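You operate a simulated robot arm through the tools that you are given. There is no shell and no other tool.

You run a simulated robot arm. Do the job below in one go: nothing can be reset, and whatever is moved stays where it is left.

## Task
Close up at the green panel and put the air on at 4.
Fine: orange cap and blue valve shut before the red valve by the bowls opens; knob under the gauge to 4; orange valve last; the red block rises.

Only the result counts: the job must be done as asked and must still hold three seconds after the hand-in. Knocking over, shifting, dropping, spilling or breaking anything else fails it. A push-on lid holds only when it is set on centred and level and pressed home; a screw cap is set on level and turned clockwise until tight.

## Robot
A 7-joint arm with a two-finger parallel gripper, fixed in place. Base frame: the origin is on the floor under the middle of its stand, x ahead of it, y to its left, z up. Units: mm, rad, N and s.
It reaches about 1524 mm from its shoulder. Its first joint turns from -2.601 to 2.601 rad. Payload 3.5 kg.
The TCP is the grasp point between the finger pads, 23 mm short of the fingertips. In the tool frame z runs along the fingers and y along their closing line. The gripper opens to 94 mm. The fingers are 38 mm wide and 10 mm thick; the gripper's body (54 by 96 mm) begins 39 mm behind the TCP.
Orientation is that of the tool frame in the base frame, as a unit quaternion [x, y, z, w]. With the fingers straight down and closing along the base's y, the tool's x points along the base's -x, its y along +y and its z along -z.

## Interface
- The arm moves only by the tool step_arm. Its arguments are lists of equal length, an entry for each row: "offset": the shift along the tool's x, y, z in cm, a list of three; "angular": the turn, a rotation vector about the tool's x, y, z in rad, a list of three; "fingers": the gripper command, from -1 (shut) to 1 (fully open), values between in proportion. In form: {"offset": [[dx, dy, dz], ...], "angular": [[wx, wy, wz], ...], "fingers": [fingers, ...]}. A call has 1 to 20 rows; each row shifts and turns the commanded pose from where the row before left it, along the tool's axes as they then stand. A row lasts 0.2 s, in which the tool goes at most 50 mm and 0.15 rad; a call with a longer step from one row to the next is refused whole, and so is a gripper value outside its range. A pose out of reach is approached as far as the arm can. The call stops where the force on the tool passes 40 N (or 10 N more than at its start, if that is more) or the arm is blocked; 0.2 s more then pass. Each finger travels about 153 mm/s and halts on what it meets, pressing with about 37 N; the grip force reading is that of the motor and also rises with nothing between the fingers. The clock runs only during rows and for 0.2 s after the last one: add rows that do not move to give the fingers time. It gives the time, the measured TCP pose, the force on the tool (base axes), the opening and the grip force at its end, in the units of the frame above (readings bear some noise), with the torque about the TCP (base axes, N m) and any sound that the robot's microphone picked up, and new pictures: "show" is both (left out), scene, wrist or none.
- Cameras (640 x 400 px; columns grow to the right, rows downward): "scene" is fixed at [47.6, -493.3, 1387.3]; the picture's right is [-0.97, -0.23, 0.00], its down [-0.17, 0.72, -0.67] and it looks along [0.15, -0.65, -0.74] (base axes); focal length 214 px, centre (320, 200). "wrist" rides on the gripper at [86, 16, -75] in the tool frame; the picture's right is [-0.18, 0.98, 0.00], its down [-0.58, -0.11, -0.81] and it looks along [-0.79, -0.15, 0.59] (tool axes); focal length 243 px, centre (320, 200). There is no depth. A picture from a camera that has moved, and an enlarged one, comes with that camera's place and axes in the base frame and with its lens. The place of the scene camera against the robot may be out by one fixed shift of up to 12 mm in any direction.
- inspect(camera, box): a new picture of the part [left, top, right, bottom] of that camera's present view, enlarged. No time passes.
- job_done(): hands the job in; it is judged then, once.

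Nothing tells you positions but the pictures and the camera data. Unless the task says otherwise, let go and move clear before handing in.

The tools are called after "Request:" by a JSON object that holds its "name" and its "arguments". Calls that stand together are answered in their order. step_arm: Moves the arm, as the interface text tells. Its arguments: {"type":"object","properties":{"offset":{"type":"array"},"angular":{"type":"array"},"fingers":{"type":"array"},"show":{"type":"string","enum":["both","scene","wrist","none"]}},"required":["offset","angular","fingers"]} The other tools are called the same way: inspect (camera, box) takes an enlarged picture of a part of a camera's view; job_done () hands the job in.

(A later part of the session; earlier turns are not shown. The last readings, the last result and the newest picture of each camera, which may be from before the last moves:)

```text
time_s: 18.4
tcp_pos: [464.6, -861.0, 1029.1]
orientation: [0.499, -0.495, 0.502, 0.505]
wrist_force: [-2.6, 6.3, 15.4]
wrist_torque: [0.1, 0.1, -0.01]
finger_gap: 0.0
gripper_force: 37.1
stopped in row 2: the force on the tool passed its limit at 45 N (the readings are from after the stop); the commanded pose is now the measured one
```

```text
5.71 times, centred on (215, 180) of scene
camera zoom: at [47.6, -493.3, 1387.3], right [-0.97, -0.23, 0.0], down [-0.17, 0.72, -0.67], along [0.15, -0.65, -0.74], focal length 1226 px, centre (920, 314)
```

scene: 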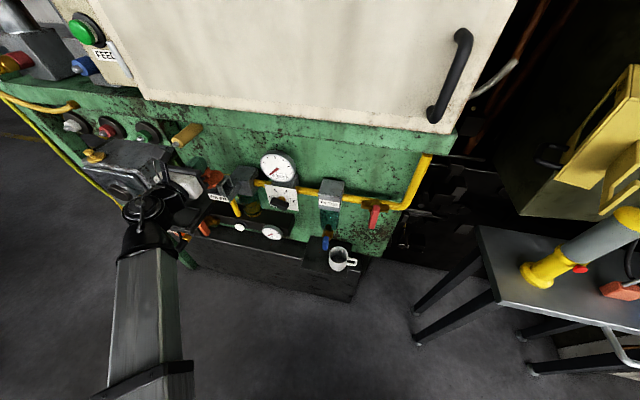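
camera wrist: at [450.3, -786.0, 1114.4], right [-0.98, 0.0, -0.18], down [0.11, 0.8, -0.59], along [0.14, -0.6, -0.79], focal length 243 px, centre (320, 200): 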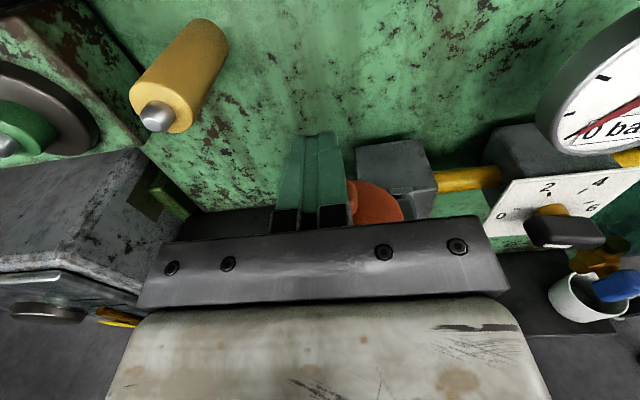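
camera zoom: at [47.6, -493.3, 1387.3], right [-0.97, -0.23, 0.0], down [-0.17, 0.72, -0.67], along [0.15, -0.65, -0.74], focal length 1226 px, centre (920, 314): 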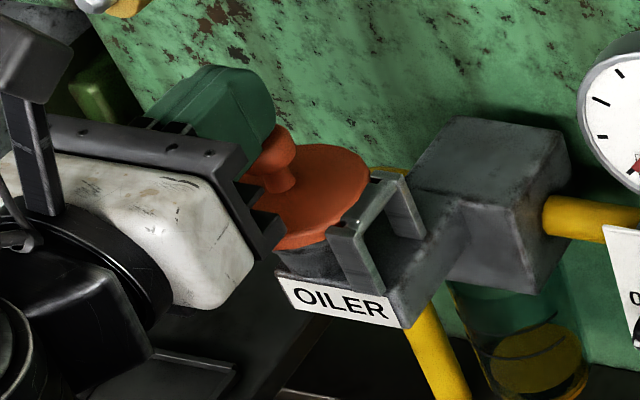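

It's a firm stop, so the lid seems fully down. I'll back off upward and away, then compare the picture.

Request:
{"name": "step_arm", "arguments": {"offset": [[1.5, 0, 0], [2.5, 0, 0], [0, 0, -3], [0, 0, -4], [0, 0, -4], [0, 0, -3]], "angular": [[0, 0, 0], [0, 0, 0], [0, 0, 0], [0, 0, 0], [0, 0, 0], [0, 0, 0]], "fingers": [-1, -1, -1, -1, -1, -1]}}

Request:
{"name": "inspect", "arguments": {"camera": "scene", "box": [170, 145, 260, 215]}}

Request:
{"name": "inspect", "arguments": {"camera": "wrist", "box": [240, 60, 440, 240]}}

```text
time_s: 19.8
tcp_pos: [467.6, -722.8, 1064.5]
orientation: [0.5, -0.494, 0.502, 0.504]
wrist_force: [0.4, 0.6, 0.9]
wrist_torque: [-0.02, -0.04, 0.02]
finger_gap: 0.1
gripper_force: 36.7
camera wrist: at [452.8, -647.9, 1150.1], right [-0.98, 0.0, -0.18], down [0.1, 0.8, -0.59], along [0.14, -0.6, -0.79], focal length 243 px, centre (320, 200)
```

scene: 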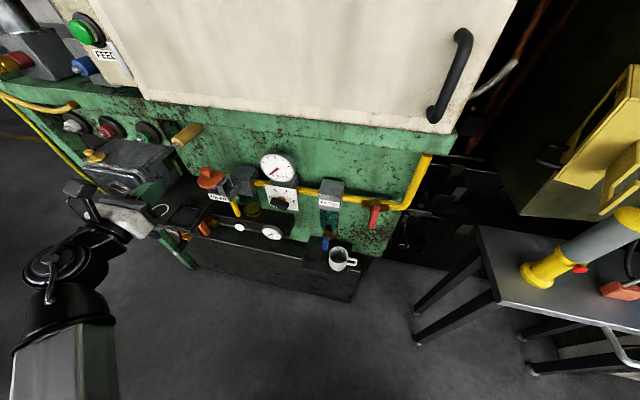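
wrist: 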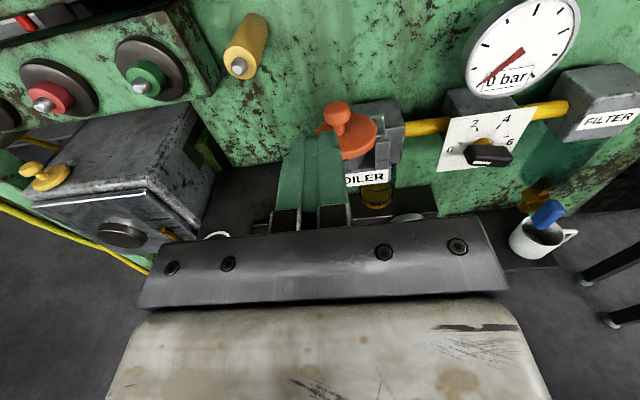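

```text
5.71 times, centred on (215, 180) of scene
camera zoom: at [47.6, -493.3, 1387.3], right [-0.97, -0.23, 0.0], down [-0.17, 0.72, -0.67], along [0.15, -0.65, -0.74], focal length 1226 px, centre (920, 314)
```

zoom: 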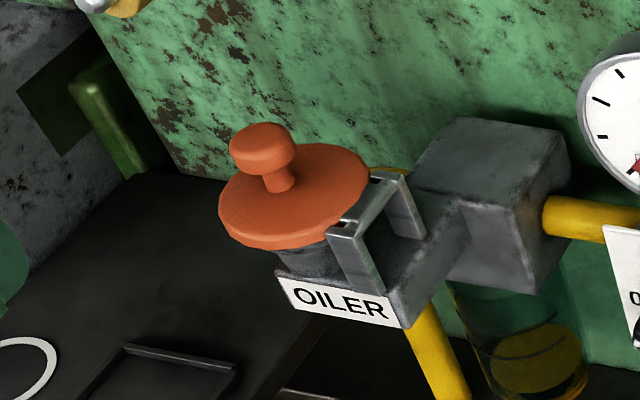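

```text
2.22 times, centred on (340, 150) of wrist
camera zoom: at [452.8, -647.9, 1150.1], right [-0.98, 0.0, -0.18], down [0.1, 0.8, -0.59], along [0.14, -0.6, -0.79], focal length 539 px, centre (276, 311)
```

zoom: 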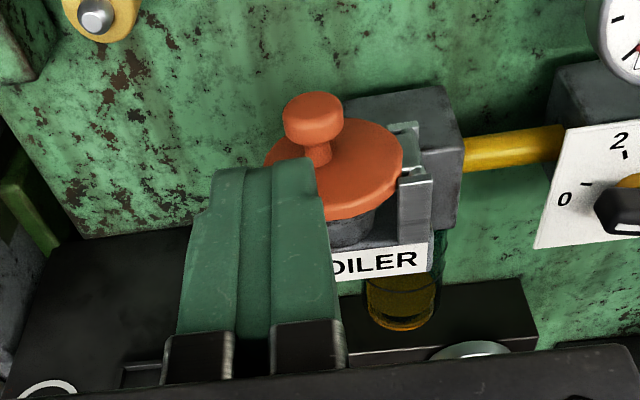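

The lid now sits level and lower, covering the cup, so it's pressed home. Next is the blue drain lever under the filter; I'll move down and across for a clear look at it and the mug.

Request:
{"name": "step_arm", "arguments": {"offset": [[-2.68, 3.345, 0], [-2.68, 3.345, 0], [-2.68, 3.345, 0], [-2.68, 3.345, 0], [-2.68, 3.345, 0], [-2.68, 3.345, 0], [-2.68, 3.345, 0], [-2.68, 3.345, 0]], "angular": [[0, 0, 0], [0, 0, 0], [0, 0, 0], [0, 0, 0], [0, 0, 0], [0, 0, 0], [0, 0, 0], [0, 0, 0]], "fingers": [-1, -1, -1, -1, -1, -1, -1, -1]}}

Request:
{"name": "inspect", "arguments": {"camera": "wrist", "box": [340, 60, 540, 210]}}

Request:
{"name": "inspect", "arguments": {"camera": "scene", "box": [290, 170, 400, 290]}}

```text
time_s: 21.6
tcp_pos: [198.5, -723.9, 851.8]
orientation: [0.499, -0.496, 0.501, 0.504]
wrist_force: [0.0, 0.5, 1.0]
wrist_torque: [0.02, -0.02, 0.02]
finger_gap: 0.0
gripper_force: 36.9
camera wrist: at [184.2, -649.4, 937.2], right [-0.98, 0.0, -0.18], down [0.1, 0.8, -0.59], along [0.14, -0.6, -0.79], focal length 243 px, centre (320, 200)
```

scene: 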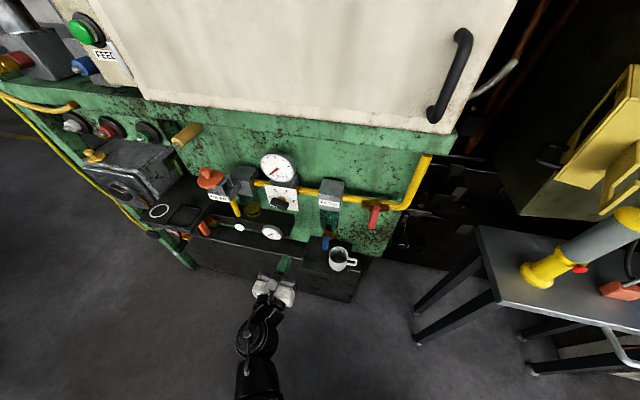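
wrist: 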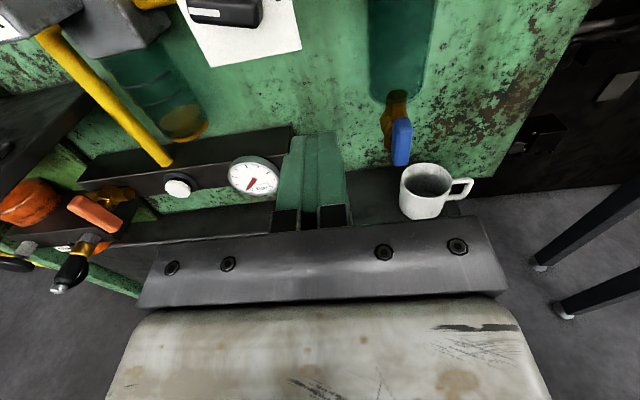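

```text
2.67 times, centred on (440, 135) of wrist
camera zoom: at [184.2, -649.4, 937.2], right [-0.98, 0.0, -0.18], down [0.1, 0.8, -0.59], along [0.14, -0.6, -0.79], focal length 647 px, centre (0, 373)
```

zoom: 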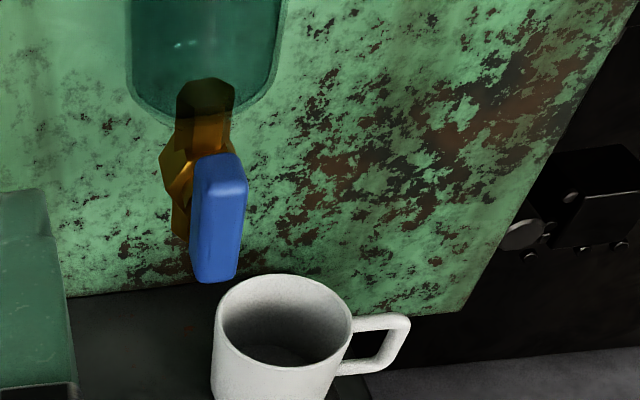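

```text
3.33 times, centred on (345, 230) of scene
camera zoom: at [47.6, -493.3, 1387.3], right [-0.97, -0.23, 0.0], down [-0.17, 0.72, -0.67], along [0.15, -0.65, -0.74], focal length 715 px, centre (237, 100)
```

zoom: 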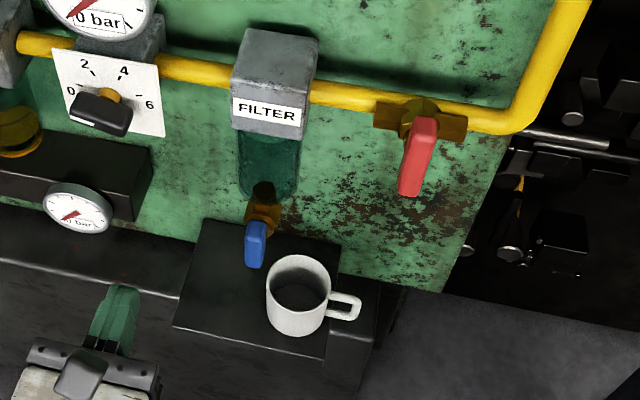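

The blue lever hangs straight down (open) at about x 121, y -886, z 690–757, turning about its top; the mug is below it and toward -x, rim near z 620. I'll go to the -x side of the lever, well above the mug, and look.

Request:
{"name": "step_arm", "arguments": {"offset": [[-2.94, 2.33, 1.12], [-2.94, 2.33, 1.12], [-2.94, 2.33, 1.12], [-2.94, 2.33, 1.12], [-2.94, 2.33, 1.12]], "angular": [[0, 0, 0], [0, 0, 0], [0, 0, 0], [0, 0, 0], [0, 0, 0]], "fingers": [-1, -1, -1, -1, -1]}}

Request:
{"name": "inspect", "arguments": {"camera": "wrist", "box": [200, 40, 440, 190]}}

```text
time_s: 22.8
tcp_pos: [79.0, -781.8, 707.4]
orientation: [0.499, -0.496, 0.501, 0.504]
wrist_force: [0.0, -0.4, -0.9]
wrist_torque: [0.03, -0.04, 0.0]
finger_gap: 0.0
gripper_force: 37.2
camera wrist: at [63.6, -706.1, 791.4], right [-0.98, 0.0, -0.18], down [0.1, 0.8, -0.59], along [0.14, -0.6, -0.79], focal length 243 px, centre (320, 200)
```

scene: 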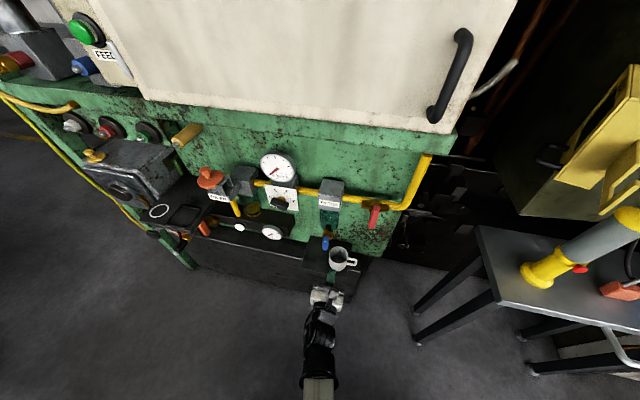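
wrist: 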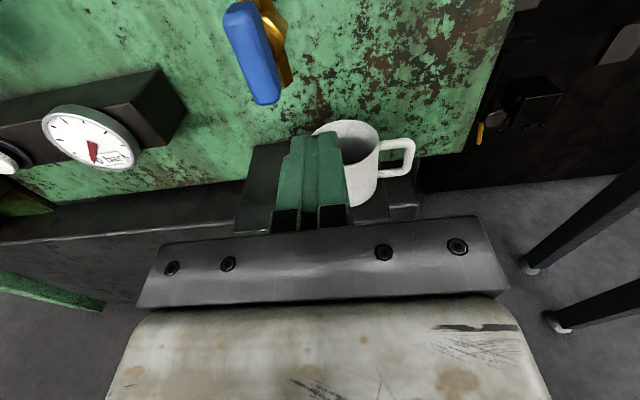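

```text
2.67 times, centred on (320, 115) of wrist
camera zoom: at [63.6, -706.1, 791.4], right [-0.98, 0.0, -0.18], down [0.1, 0.8, -0.59], along [0.14, -0.6, -0.79], focal length 647 px, centre (320, 427)
```

zoom: 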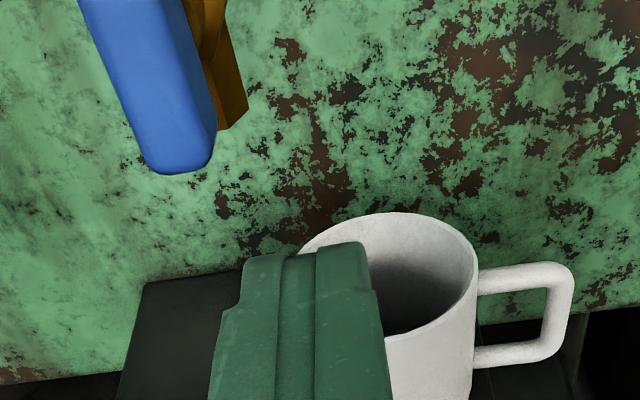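

The lever tip is at (123, -878, 696), about 24 mm from the fingers' side. I'll slide in above the mug to the depth of the lever.

Request:
{"name": "step_arm", "arguments": {"offset": [[0.1, 0, 3], [0.1, 0, 3], [0.1, 0, 2.8]], "angular": [[0, 0, 0], [0, 0, 0], [0, 0, 0]], "fingers": [-1, -1, -1]}}

```text
time_s: 23.6
tcp_pos: [76.7, -869.6, 712.0]
orientation: [0.5, -0.495, 0.502, 0.504]
wrist_force: [0.6, 0.5, -0.2]
wrist_torque: [0.01, 0.03, -0.02]
finger_gap: 0.1
gripper_force: 36.9
camera wrist: at [63.4, -794.9, 795.7], right [-0.98, 0.0, -0.18], down [0.1, 0.8, -0.59], along [0.14, -0.6, -0.79], focal length 243 px, centre (320, 200)
```

scene: 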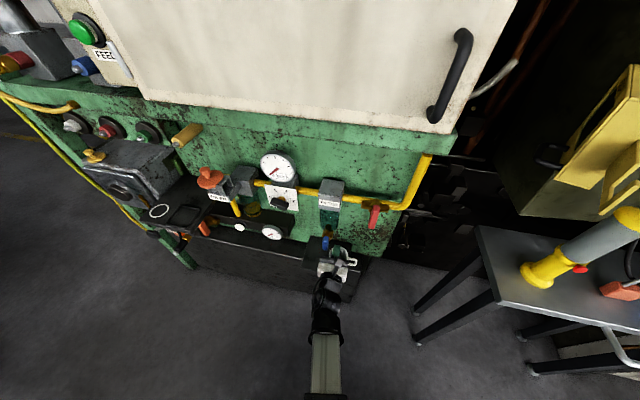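
wrist: 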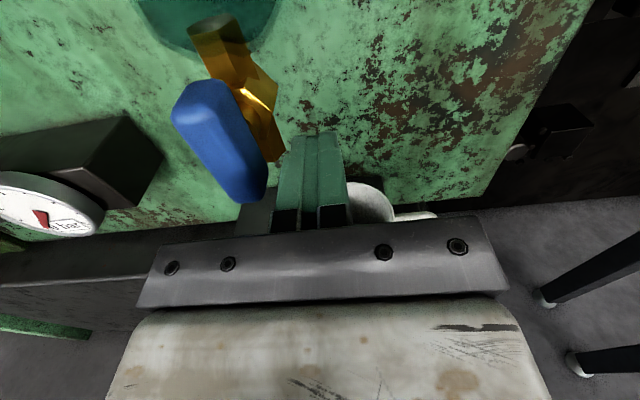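

The finger is level with the lever, which is just to its +x side. I'll push gently toward +x (clockwise) and watch whether the lever turns.

Request:
{"name": "step_arm", "arguments": {"offset": [[0, -1, -0.2], [0, -1, 0], [0, -1, 0], [0, -0.7, 0], [0, -0.7, 0]], "angular": [[0, 0, 0], [0, 0, 0], [0, 0, 0], [0, 0, 0], [0, 0, 0]], "fingers": [-1, -1, -1, -1, -1]}}

```text
time_s: 24.5
tcp_pos: [100.3, -867.5, 710.8]
orientation: [0.494, -0.499, 0.502, 0.506]
wrist_force: [-16.0, -0.9, -7.0]
wrist_torque: [0.05, -0.05, -0.11]
finger_gap: 0.0
gripper_force: 37.0
stopped in row 4: the force on the tool passed its limit at 49 N (the readings are from after the stop); the commanded pose is now the measured one
camera wrist: at [86.9, -792.2, 795.5], right [-0.98, 0.01, -0.19], down [0.12, 0.8, -0.59], along [0.14, -0.6, -0.78], focal length 243 px, centre (320, 200)
```

scene: 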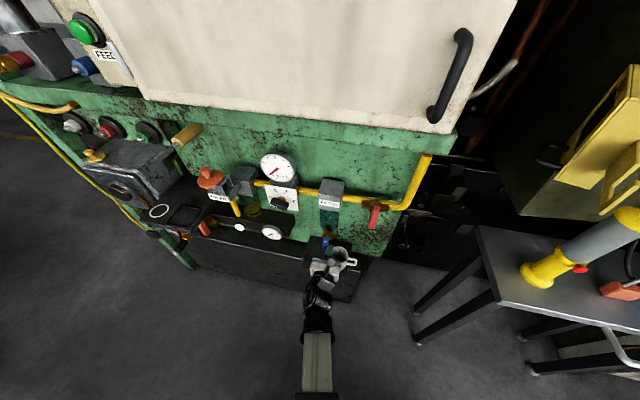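
wrist: 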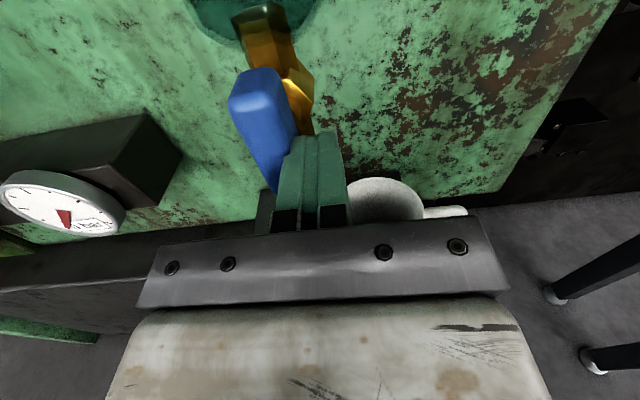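

It stopped firmly at the lever's side with no turning, so that direction is against its stop. I'll back out and come at it from the +x side to turn it the other way.

Request:
{"name": "step_arm", "arguments": {"offset": [[0, 1.2, 0], [0, 0, -4], [0, 0, -4], [0, -4, 0], [0, -4, 0]], "angular": [[0, 0, 0], [0, 0, 0], [0, 0, 0], [0, 0, 0], [0, 0, 0]], "fingers": [-1, -1, -1, -1, -1]}}

Request:
{"name": "inspect", "arguments": {"camera": "wrist", "box": [240, 0, 440, 200]}}

```text
time_s: 25.7
tcp_pos: [170.0, -787.5, 711.0]
orientation: [0.495, -0.498, 0.501, 0.505]
wrist_force: [-0.4, 0.7, 0.8]
wrist_torque: [-0.01, -0.02, 0.02]
finger_gap: 0.0
gripper_force: 37.0
camera wrist: at [157.2, -712.7, 795.8], right [-0.98, 0.01, -0.18], down [0.11, 0.8, -0.59], along [0.14, -0.6, -0.78], focal length 243 px, centre (320, 200)
```

scene: 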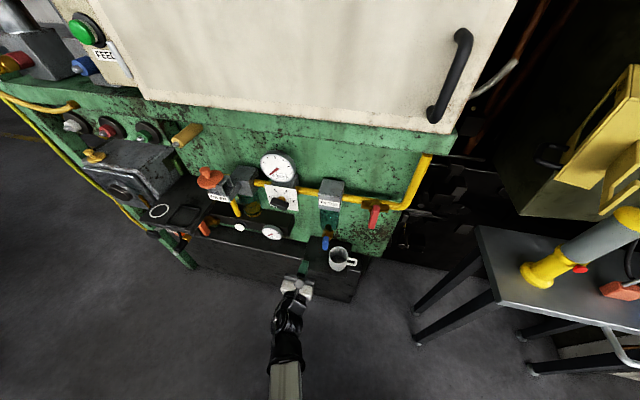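
wrist: 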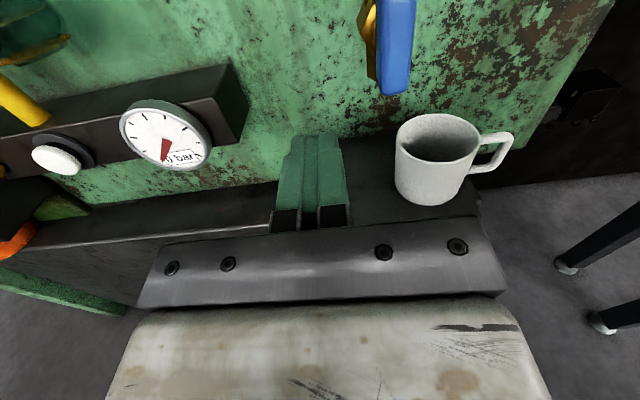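

```text
2.00 times, centred on (340, 100) of wrist
camera zoom: at [157.2, -712.7, 795.8], right [-0.98, 0.01, -0.18], down [0.11, 0.8, -0.59], along [0.14, -0.6, -0.78], focal length 485 px, centre (280, 400)
```

zoom: 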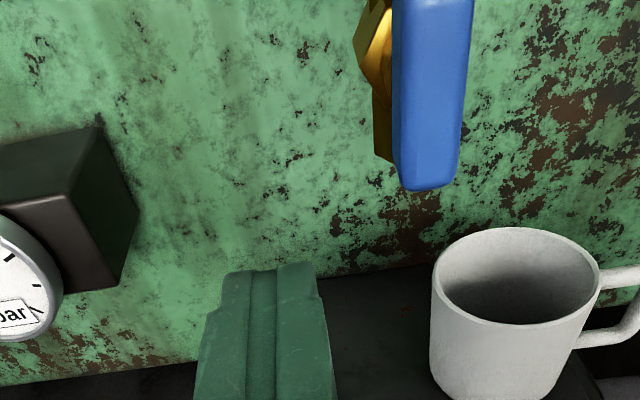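

The mug is untouched, its rim centered at (66, -909, 620), well below. I'll slide in on the +x side of the lever, then push toward -x.

Request:
{"name": "step_arm", "arguments": {"offset": [[0, 0, 3], [0, 0, 3], [0, 0, 2], [0, 1, 0], [0, 1, 0], [0, 1, 0], [0, 1, 0]], "angular": [[0, 0, 0], [0, 0, 0], [0, 0, 0], [0, 0, 0], [0, 0, 0], [0, 0, 0], [0, 0, 0]], "fingers": [-1, -1, -1, -1, -1, -1, -1]}}

```text
time_s: 27.3
tcp_pos: [139.1, -866.9, 711.2]
orientation: [0.501, -0.494, 0.501, 0.504]
wrist_force: [16.1, 3.9, 1.5]
wrist_torque: [-0.14, 0.17, 0.1]
finger_gap: 0.2
gripper_force: 37.0
stopped in row 7: the force on the tool passed its limit at 49 N (the readings are from after the stop); the commanded pose is now the measured one
camera wrist: at [124.6, -793.1, 797.0], right [-0.98, -0.01, -0.17], down [0.1, 0.8, -0.59], along [0.14, -0.6, -0.79], focal length 243 px, centre (320, 200)
```

scene: 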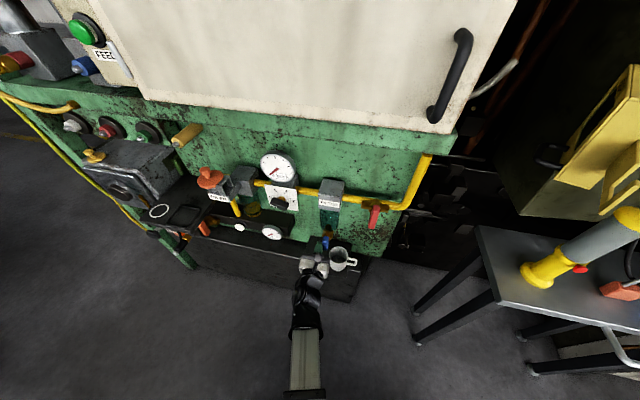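
wrist: 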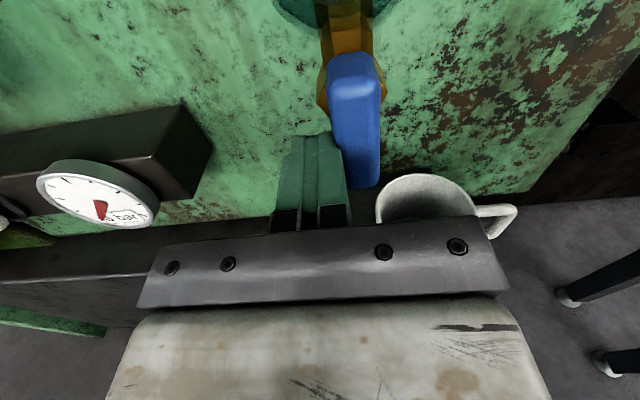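

It stopped on contact here too, but this may be the impact or plain stiffness rather than a stop. I'll push slowly in small steps and compare lever angles.

Request:
{"name": "step_arm", "arguments": {"offset": [[0, 0.15, 0], [0, 0.15, 0], [0, 0.15, 0], [0, 0.15, 0], [0, 0.15, 0], [0, 0.15, 0]], "angular": [[0, 0, 0], [0, 0, 0], [0, 0, 0], [0, 0, 0], [0, 0, 0], [0, 0, 0]], "fingers": [-1, -1, -1, -1, -1, -1], "show": "wrist"}}

```text
time_s: 27.9
tcp_pos: [138.3, -868.0, 711.0]
orientation: [0.505, -0.491, 0.501, 0.503]
wrist_force: [18.3, 4.6, 0.4]
wrist_torque: [-0.04, 0.24, 0.07]
finger_gap: 0.0
gripper_force: 37.2
stopped in row 2: the force on the tool passed its limit at 43 N (the readings are from after the stop); the commanded pose is now the measured one
camera wrist: at [124.6, -793.3, 797.0], right [-0.99, -0.01, -0.17], down [0.09, 0.8, -0.59], along [0.14, -0.6, -0.79], focal length 243 px, centre (320, 200)
```

wrist: 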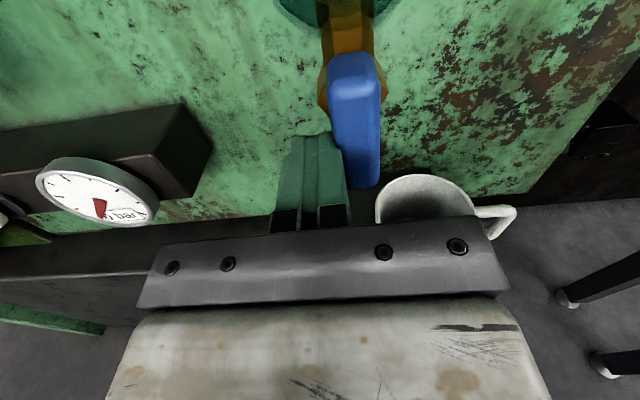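

Thinking it over, the finger's top edge was close to the pivot, so both pushes had almost no leverage. I'll drop the finger so only its top edge meets the lever's tip, and try again.

Request:
{"name": "step_arm", "arguments": {"offset": [[0, -0.8, 0], [-1.2, 0, 0], [-1.2, 0, 0], [0, 0.4, 0], [0, 0.3, 0], [0, 0.2, 0], [0, 0.2, 0], [0, 0.2, 0], [0, 0.2, 0], [0, 0.2, 0]], "angular": [[0, 0, 0], [0, 0, 0], [0, 0, 0], [0, 0, 0], [0, 0, 0], [0, 0, 0], [0, 0, 0], [0, 0, 0], [0, 0, 0], [0, 0, 0]], "fingers": [-1, -1, -1, -1, -1, -1, -1, -1, -1, -1], "show": "wrist"}}

```text
time_s: 30.1
tcp_pos: [127.3, -869.1, 688.8]
orientation: [0.502, -0.493, 0.502, 0.503]
wrist_force: [1.2, 0.2, -6.8]
wrist_torque: [0.13, -0.06, -0.02]
finger_gap: 0.2
gripper_force: 36.7
camera wrist: at [113.1, -793.9, 773.8], right [-0.98, -0.01, -0.17], down [0.1, 0.8, -0.59], along [0.14, -0.6, -0.79], focal length 243 px, centre (320, 200)
```

wrist: 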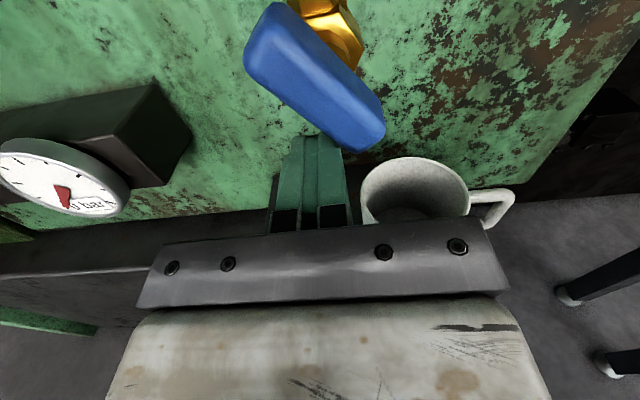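

The lever has turned about 40° toward -x, pivoting near (121, 727). I'll keep pushing its lower end over toward -x, then upward to horizontal.

Request:
{"name": "step_arm", "arguments": {"offset": [[0, 0.3, 0], [0, 0.3, 0], [0, 0.3, 0], [0, 0.3, 0], [0, 0.3, 0], [0, 0.3, 0], [0, 0.3, 0]], "angular": [[0, 0, 0], [0, 0, 0], [0, 0, 0], [0, 0, 0], [0, 0, 0], [0, 0, 0], [0, 0, 0]], "fingers": [-1, -1, -1, -1, -1, -1, -1], "show": "wrist"}}

```text
time_s: 31.7
tcp_pos: [107.5, -869.0, 687.9]
orientation: [0.503, -0.492, 0.501, 0.504]
wrist_force: [0.0, 0.5, -0.3]
wrist_torque: [0.01, 0.0, -0.02]
finger_gap: 0.0
gripper_force: 36.6
camera wrist: at [92.8, -794.3, 773.4], right [-0.98, -0.01, -0.17], down [0.1, 0.8, -0.59], along [0.14, -0.6, -0.79], focal length 243 px, centre (320, 200)
```

wrist: 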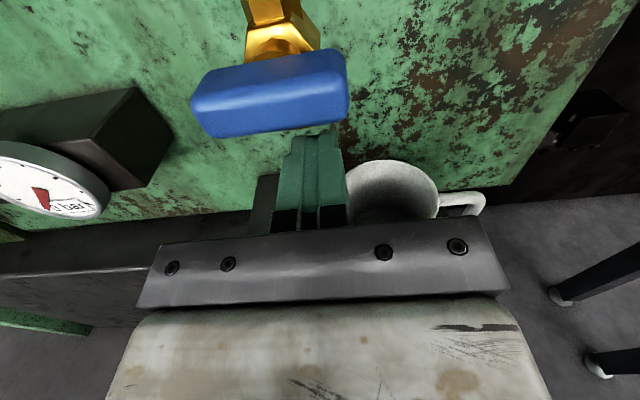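

The lever now looks horizontal. I'll nudge it up at its -x end to make sure it's against its stop.

Request:
{"name": "step_arm", "arguments": {"offset": [[0.2, 0.3, 0], [0.2, 0.3, 0], [0.2, 0.3, 0], [0.2, 0, 0], [0.2, 0, 0], [0.2, 0, 0], [0.2, 0, 0]], "angular": [[0, 0, 0], [0, 0, 0], [0, 0, 0], [0, 0, 0], [0, 0, 0], [0, 0, 0], [0, 0, 0]], "fingers": [-1, -1, -1, -1, -1, -1, -1], "show": "wrist"}}

```text
time_s: 33.2
tcp_pos: [98.7, -867.3, 695.4]
orientation: [0.505, -0.496, 0.5, 0.5]
wrist_force: [-1.6, 0.7, -8.2]
wrist_torque: [0.05, -0.02, 0.12]
finger_gap: 0.1
gripper_force: 36.2
stopped in row 7: the force on the tool passed its limit at 44 N (the readings are from after the stop); the commanded pose is now the measured one
camera wrist: at [83.2, -794.7, 782.4], right [-0.98, -0.01, -0.17], down [0.09, 0.81, -0.58], along [0.15, -0.59, -0.79], focal length 243 px, centre (320, 200)
```

wrist: 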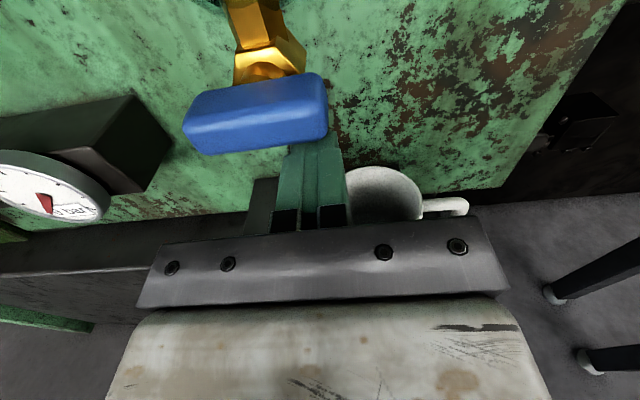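

The blue lever is horizontal against its stop, so the drain is shut and the mug untouched. I'll back out and go up for a clear look at the red lever.

Request:
{"name": "step_arm", "arguments": {"offset": [[-0.6, 0, 0], [0, 0, -3], [0, 0, -4], [0, 0, -4], [0, 0, -2], [4, 0.6, 0], [4, 0.6, 0], [4, 0.6, 0], [4, 0.6, 0], [4, 0.7, 0], [3.5, 0.7, 0]], "angular": [[0, 0, 0], [0, 0, 0], [0, 0, 0], [0, 0, 0], [0, 0, 0], [0, 0, 0], [0, 0, 0], [0, 0, 0], [0, 0, 0], [0, 0, 0], [0, 0, 0]], "fingers": [-1, -1, -1, -1, -1, -1, -1, -1, -1, -1, -1]}}

Request:
{"name": "inspect", "arguments": {"camera": "wrist", "box": [330, 20, 530, 190]}}

Request:
{"name": "inspect", "arguments": {"camera": "scene", "box": [290, 170, 400, 290]}}

```text
time_s: 35.6
tcp_pos: [59.5, -742.2, 926.8]
orientation: [0.505, -0.495, 0.5, 0.5]
wrist_force: [0.2, 0.0, 0.1]
wrist_torque: [0.01, -0.01, 0.02]
finger_gap: 0.0
gripper_force: 37.0
camera wrist: at [45.5, -667.8, 1012.2], right [-0.98, -0.01, -0.17], down [0.09, 0.81, -0.58], along [0.15, -0.59, -0.79], focal length 243 px, centre (320, 200)
```

scene: 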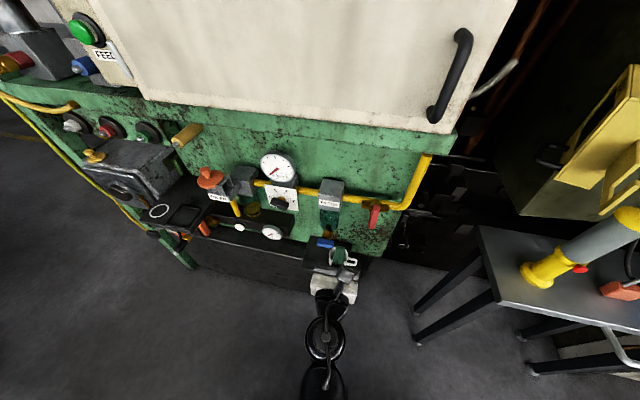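
wrist: 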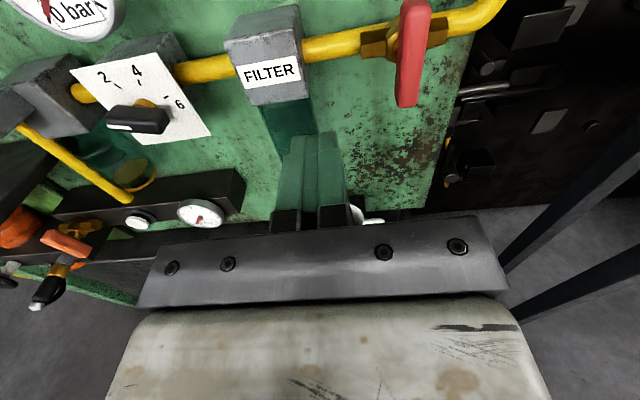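

```text
2.35 times, centred on (430, 105) of wrist
camera zoom: at [45.5, -667.8, 1012.2], right [-0.98, -0.01, -0.17], down [0.09, 0.81, -0.58], along [0.15, -0.59, -0.79], focal length 571 px, centre (61, 424)
```

zoom: 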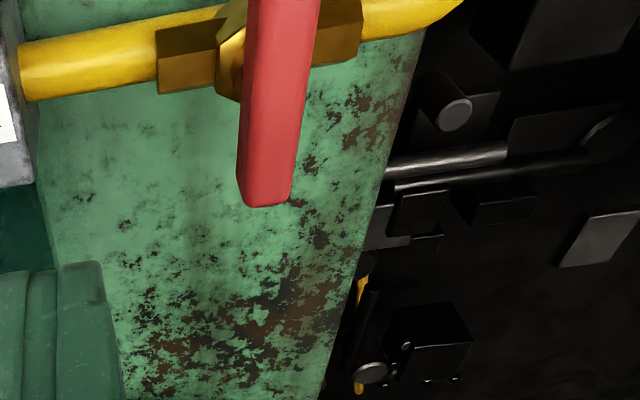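

```text
3.33 times, centred on (345, 230) of scene
camera zoom: at [47.6, -493.3, 1387.3], right [-0.97, -0.23, 0.0], down [-0.17, 0.72, -0.67], along [0.15, -0.65, -0.74], focal length 715 px, centre (237, 100)
```

zoom: 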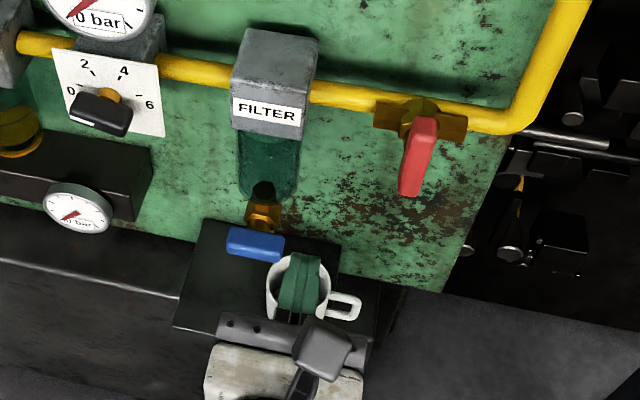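

Seen here, the blue lever is horizontal and clear of the mug. The red bar hangs vertically across the pipe (shut), centered near (-12, -893, 904); I'll move to its -x side and look again for depth.

Request:
{"name": "step_arm", "arguments": {"offset": [[-1.67, 3.11, 0.7], [-1.67, 3.11, 0.7], [-1.67, 3.11, 0.7], [-1.67, 3.11, 0.7]], "angular": [[0, 0, 0], [0, 0, 0], [0, 0, 0], [0, 0, 0]], "fingers": [-1, -1, -1, -1]}}

Request:
{"name": "inspect", "arguments": {"camera": "wrist", "box": [200, 0, 400, 150]}}

```text
time_s: 36.6
tcp_pos: [-49.5, -768.4, 864.4]
orientation: [0.503, -0.499, 0.494, 0.503]
wrist_force: [0.7, -0.3, 0.2]
wrist_torque: [0.02, -0.04, -0.03]
finger_gap: 0.1
gripper_force: 37.1
out of reach, approached as far as the arm can: row 4
camera wrist: at [-63.3, -694.2, 950.2], right [-0.98, 0.01, -0.17], down [0.11, 0.81, -0.58], along [0.14, -0.59, -0.8], focal length 243 px, centre (320, 200)
```

scene: 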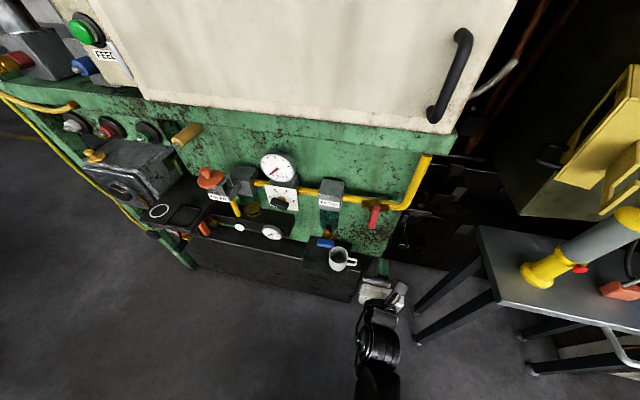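
wrist: 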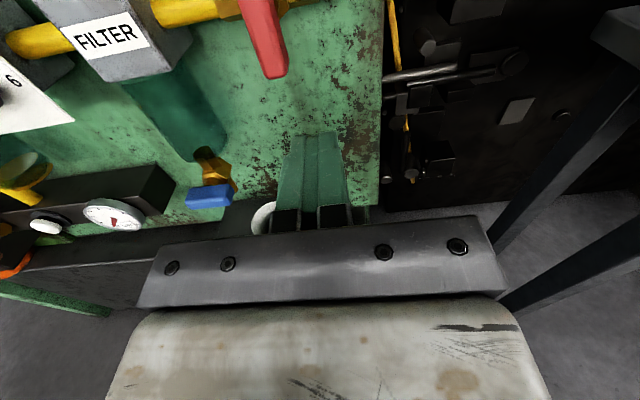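

```text
2.67 times, centred on (300, 75) of wrist
camera zoom: at [-63.3, -694.2, 950.2], right [-0.98, 0.01, -0.17], down [0.11, 0.81, -0.58], along [0.14, -0.59, -0.8], focal length 647 px, centre (373, 533)
```

zoom: 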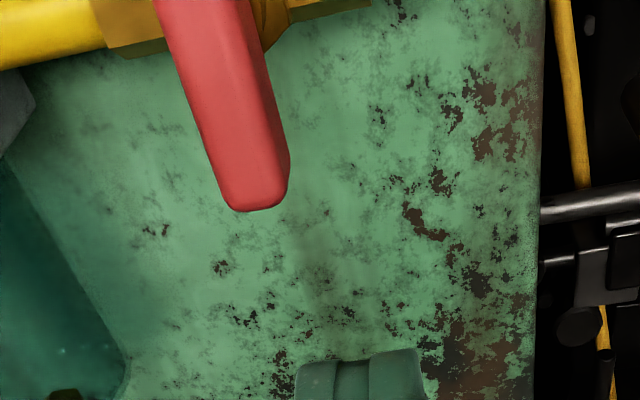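

The red bar's lower end is at (-12, -888, 861), and the finger is already on its -x side. I'll slide in to that depth with the finger's top edge just overlapping the bar's lower end.

Request:
{"name": "step_arm", "arguments": {"offset": [[-0.6, 0, 3.7], [-0.6, 0, 3.7], [0, 0, 3.6]], "angular": [[0, 0, 0], [0, 0, 0], [0, 0, 0]], "fingers": [-1, -1, -1]}}

Request:
{"name": "inspect", "arguments": {"camera": "wrist", "box": [200, 0, 400, 150]}}

```text
time_s: 37.4
tcp_pos: [-42.3, -878.1, 854.5]
orientation: [0.503, -0.498, 0.496, 0.503]
wrist_force: [-0.8, 0.5, -0.4]
wrist_torque: [0.0, 0.0, -0.03]
finger_gap: 0.0
gripper_force: 36.6
out of reach, approached as far as the arm can: row 1
camera wrist: at [-55.7, -804.2, 941.1], right [-0.98, 0.0, -0.17], down [0.1, 0.81, -0.58], along [0.14, -0.59, -0.8], focal length 243 px, centre (320, 200)
```

scene: 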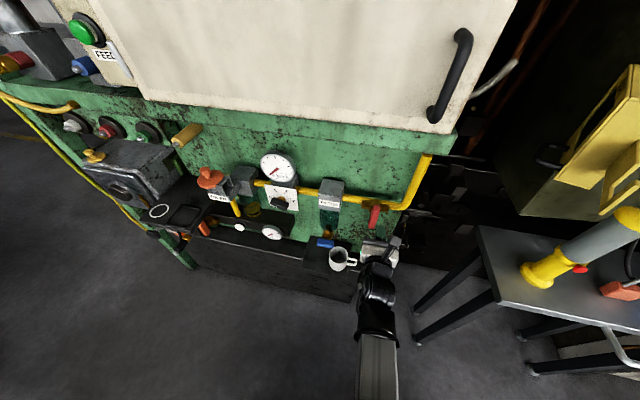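
wrist: 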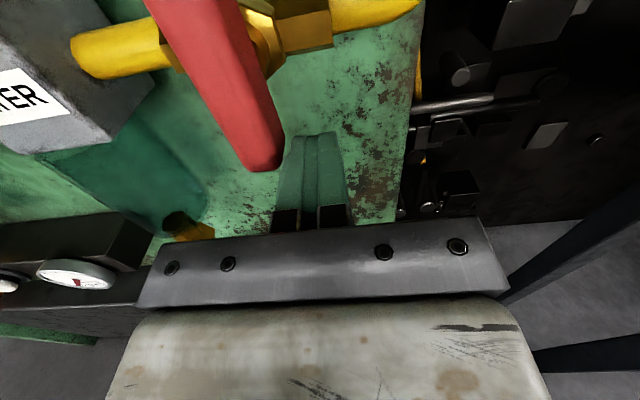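

```text
2.67 times, centred on (300, 75) of wrist
camera zoom: at [-55.7, -804.2, 941.1], right [-0.98, 0.0, -0.17], down [0.1, 0.81, -0.58], along [0.14, -0.59, -0.8], focal length 647 px, centre (373, 533)
```

zoom: 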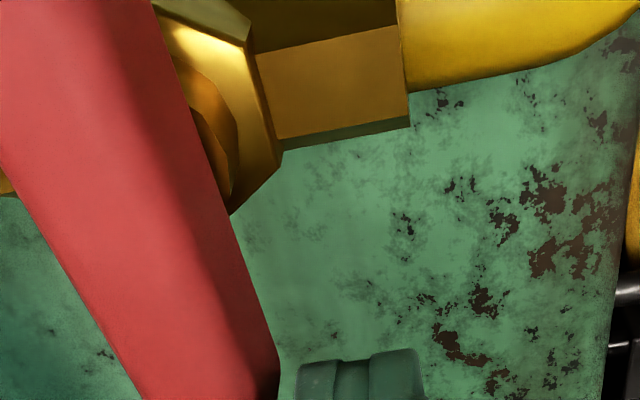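

The finger overlaps the bar's lower end by about 14 mm. I'll push slowly toward +x and see if the bar turns.

Request:
{"name": "step_arm", "arguments": {"offset": [[0, -0.5, 0], [0, -0.5, 0], [0, -0.3, 0], [0, -0.3, 0], [0, -0.3, 0], [0, -0.3, 0], [0, -0.3, 0], [0, -0.3, 0], [0, -0.3, 0], [0, -0.3, 0]], "angular": [[0, 0, 0], [0, 0, 0], [0, 0, 0], [0, 0, 0], [0, 0, 0], [0, 0, 0], [0, 0, 0], [0, 0, 0], [0, 0, 0], [0, 0, 0]], "fingers": [-1, -1, -1, -1, -1, -1, -1, -1, -1, -1], "show": "wrist"}}

```text
time_s: 39.6
tcp_pos: [-8.0, -877.8, 854.1]
orientation: [0.506, -0.493, 0.501, 0.499]
wrist_force: [0.1, -0.4, 0.3]
wrist_torque: [-0.04, 0.01, 0.0]
finger_gap: 0.0
gripper_force: 37.2
camera wrist: at [-23.0, -803.3, 940.4], right [-0.98, -0.01, -0.17], down [0.09, 0.81, -0.58], along [0.15, -0.59, -0.79], focal length 243 px, centre (320, 200)
```

wrist: 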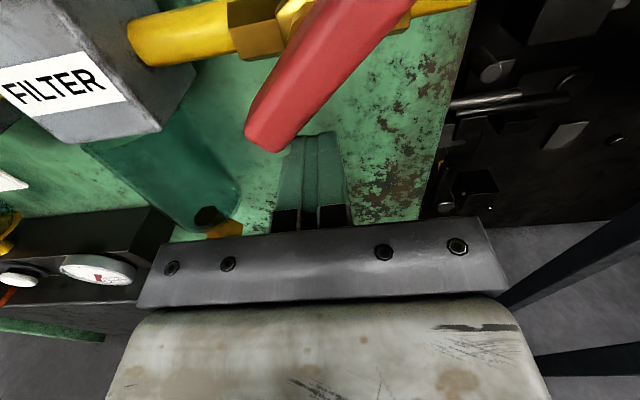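

The bar turned about 40° with no resistance, so this is the opening direction. I'll keep pushing in an arc, +x and up, toward horizontal.

Request:
{"name": "step_arm", "arguments": {"offset": [[0, -0.35, 0], [0.1, -0.35, 0], [0.2, -0.35, 0], [0.2, -0.3, 0], [0.2, -0.3, 0], [0.25, -0.2, 0], [0.25, -0.1, 0], [0.2, 0, 0]], "angular": [[0, 0, 0], [0, 0, 0], [0, 0, 0], [0, 0, 0], [0, 0, 0], [0, 0, 0], [0, 0, 0], [0, 0, 0]], "fingers": [-1, -1, -1, -1, -1, -1, -1, -1], "show": "wrist"}}

```text
time_s: 41.4
tcp_pos: [10.5, -878.1, 869.0]
orientation: [0.505, -0.494, 0.5, 0.5]
wrist_force: [0.8, 0.5, 0.7]
wrist_torque: [-0.04, 0.01, 0.04]
finger_gap: 0.0
gripper_force: 37.5
camera wrist: at [-4.2, -803.7, 954.6], right [-0.98, -0.01, -0.17], down [0.09, 0.81, -0.58], along [0.15, -0.59, -0.79], focal length 243 px, centre (320, 200)
```

wrist: 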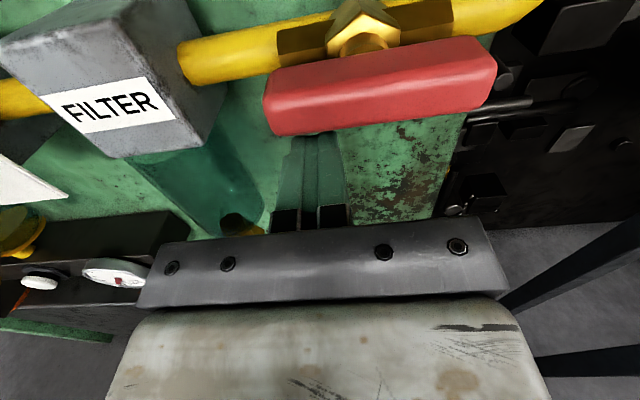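

The red bar is nearly parallel to the pipe. I'll push up gently until it meets its stop.

Request:
{"name": "step_arm", "arguments": {"offset": [[0.2, 0, 0], [0.2, 0, 0], [0.2, 0, 0], [0.2, 0, 0], [0.2, 0, 0], [0.2, 0, 0]], "angular": [[0, 0, 0], [0, 0, 0], [0, 0, 0], [0, 0, 0], [0, 0, 0], [0, 0, 0]], "fingers": [-1, -1, -1, -1, -1, -1]}}

Request:
{"name": "inspect", "arguments": {"camera": "scene", "box": [190, 120, 420, 270]}}

```text
time_s: 42.3
tcp_pos: [11.0, -877.1, 870.7]
orientation: [0.508, -0.496, 0.5, 0.497]
wrist_force: [-3.4, -1.7, -16.5]
wrist_torque: [0.13, -0.12, 0.2]
finger_gap: 0.3
gripper_force: 36.5
stopped in row 4: the force on the tool passed its limit at 44 N (the readings are from after the stop); the commanded pose is now the measured one
camera wrist: at [-4.6, -804.5, 957.9], right [-0.98, -0.01, -0.18], down [0.09, 0.81, -0.58], along [0.15, -0.58, -0.8], focal length 243 px, centre (320, 200)
```

scene: 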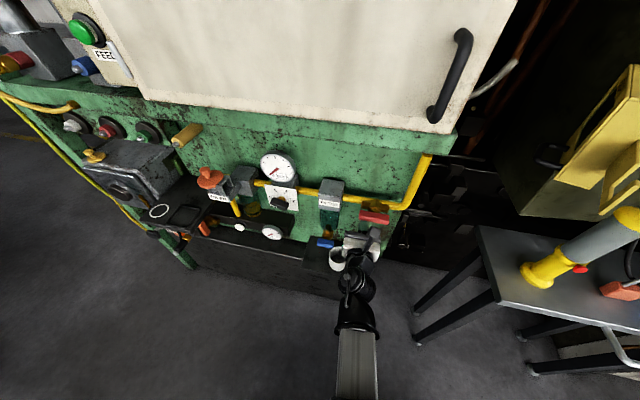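
wrist: 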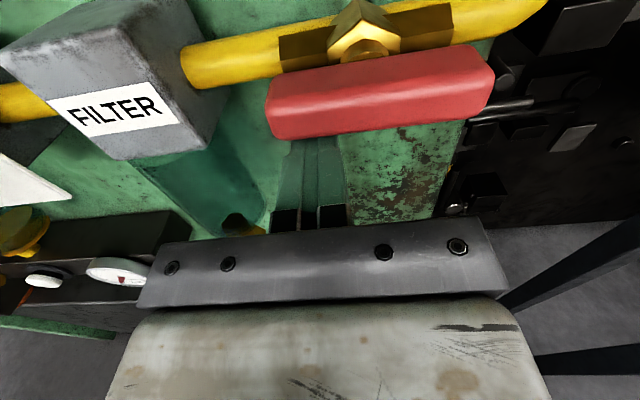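

```text
2.67 times, centred on (305, 195) of scene
camera zoom: at [47.6, -493.3, 1387.3], right [-0.97, -0.23, 0.0], down [-0.17, 0.72, -0.67], along [0.15, -0.65, -0.74], focal length 572 px, centre (360, 213)
```

zoom: 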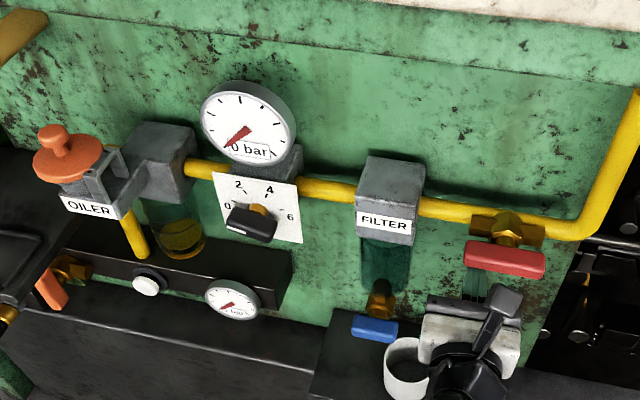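

The red lever is parallel to the pipe and at its stop, so the air is on at the inlet. I'll back away and move in front of the regulator knob for a close look.

Request:
{"name": "step_arm", "arguments": {"offset": [[-0.7, 0, 0], [0, 0, -4], [0, 0, -4], [0, 0, -4], [0.4, -3.86, 0], [0.4, -3.86, 0], [0.4, -3.86, 0], [0.4, -3.86, 0], [0.4, -3.86, 0], [0.4, -3.86, 0], [0.4, -3.86, 0], [0, 0, 0]], "angular": [[0, 0, 0], [0, 0, 0], [0, 0, 0], [0, 0, 0], [0, 0, 0], [0, 0, 0], [0, 0, 0], [0, 0, 0], [0, 0, 0], [0, 0, 0], [0, 0, 0], [-0.015, 0.0075, 0.008]], "fingers": [-1, -1, -1, -1, -1, -1, -1, -1, -1, -1, -1, -1]}}

Request:
{"name": "inspect", "arguments": {"camera": "wrist", "box": [230, 0, 430, 140]}}

Request:
{"name": "inspect", "arguments": {"camera": "wrist", "box": [100, 0, 300, 240]}}

```text
time_s: 44.9
tcp_pos: [278.5, -754.7, 892.2]
orientation: [0.499, -0.499, 0.501, 0.501]
wrist_force: [0.8, -0.1, -0.2]
wrist_torque: [-0.03, 0.03, -0.02]
finger_gap: 0.0
gripper_force: 36.9
camera wrist: at [264.3, -680.2, 977.9], right [-0.98, 0.0, -0.18], down [0.11, 0.8, -0.58], along [0.15, -0.59, -0.79], focal length 243 px, centre (320, 200)
```

scene: 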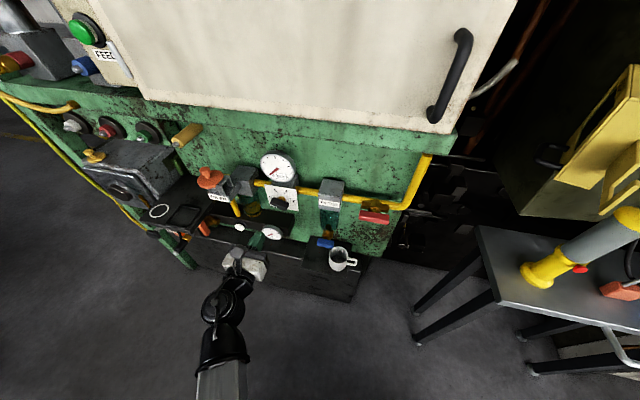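
wrist: 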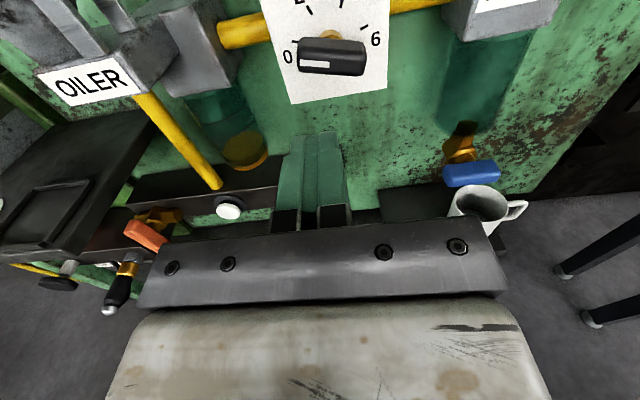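

```text
2.86 times, centred on (330, 70) of wrist
camera zoom: at [264.3, -680.2, 977.9], right [-0.98, 0.0, -0.18], down [0.11, 0.8, -0.58], along [0.15, -0.59, -0.79], focal length 693 px, centre (291, 571)
```

zoom: 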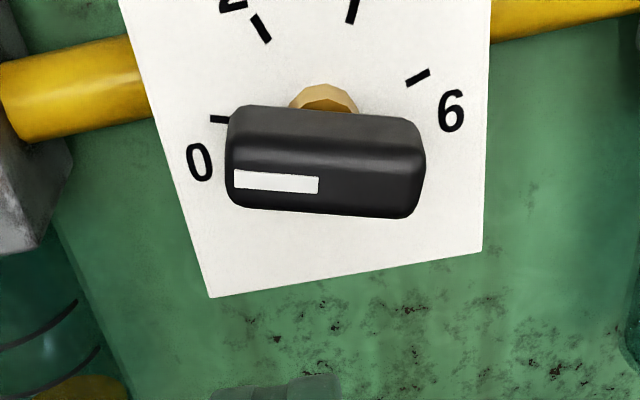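

```text
1.67 times, centred on (200, 120) of wrist
camera zoom: at [264.3, -680.2, 977.9], right [-0.98, 0.0, -0.18], down [0.11, 0.8, -0.58], along [0.15, -0.59, -0.79], focal length 404 px, centre (520, 333)
```

zoom: 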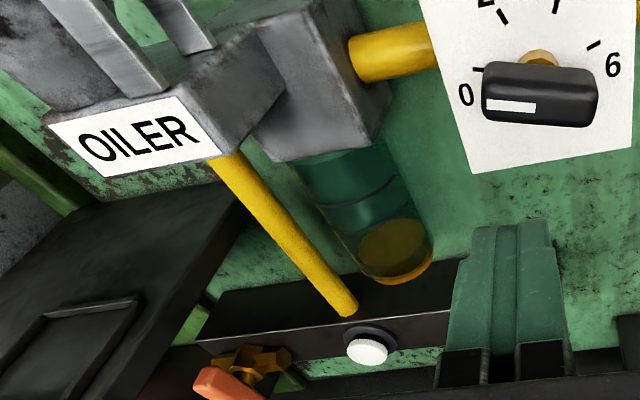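

The knob is centered at about (272, -888 front, 884), and its white end points at the 0 tick, 75° left of vertical. The 4 tick is at 25° right, so it needs 100° clockwise. I'll line up, open the fingers and roll the hand to match the bar.

Request:
{"name": "step_arm", "arguments": {"offset": [[-0.78, 0.6, 0], [0, 0, 0], [0, 0, 0], [0, 0, 0], [0, 0, 0], [0, 0, 0], [0, 0, 0], [0, 0, 0], [0, 0, 0], [0, 0, 0], [0, 0, 0]], "angular": [[0, 0, 0], [0, 0, -0.1454], [0, 0, -0.1454], [0, 0, -0.1454], [0, 0, -0.1454], [0, 0, -0.1454], [0, 0, -0.1454], [0, 0, -0.1454], [0, 0, -0.1454], [0, 0, -0.1454], [0, 0, 0]], "fingers": [0.06, 0.06, 0.06, 0.06, 0.06, 0.06, 0.06, 0.06, 0.06, 0.06, 0.06]}}

Request:
{"name": "inspect", "arguments": {"camera": "scene", "box": [220, 140, 340, 220]}}

```text
time_s: 47.3
tcp_pos: [274.1, -753.5, 883.8]
orientation: [0.7, -0.092, 0.092, 0.702]
wrist_force: [-0.8, 0.6, 0.0]
wrist_torque: [0.01, 0.01, 0.0]
finger_gap: 49.8
gripper_force: 0.1
camera wrist: at [354.9, -679.4, 921.1], right [-0.43, 0.0, 0.9], down [-0.53, 0.81, -0.26], along [-0.73, -0.59, -0.34], focal length 243 px, centre (320, 200)
```

scene: 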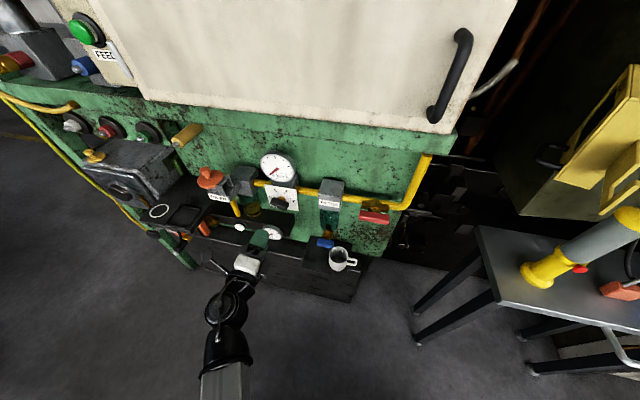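
wrist: 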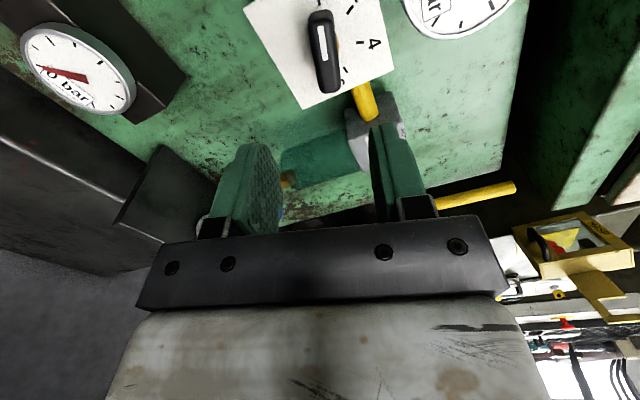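

```text
5.00 times, centred on (280, 180) of scene
camera zoom: at [47.6, -493.3, 1387.3], right [-0.97, -0.23, 0.0], down [-0.17, 0.72, -0.67], along [0.15, -0.65, -0.74], focal length 1072 px, centre (520, 300)
```

zoom: 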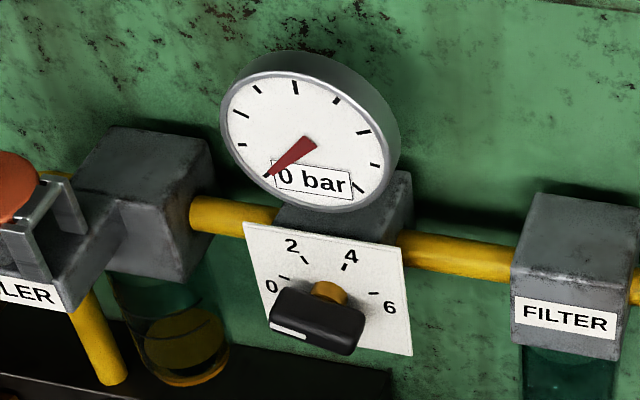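

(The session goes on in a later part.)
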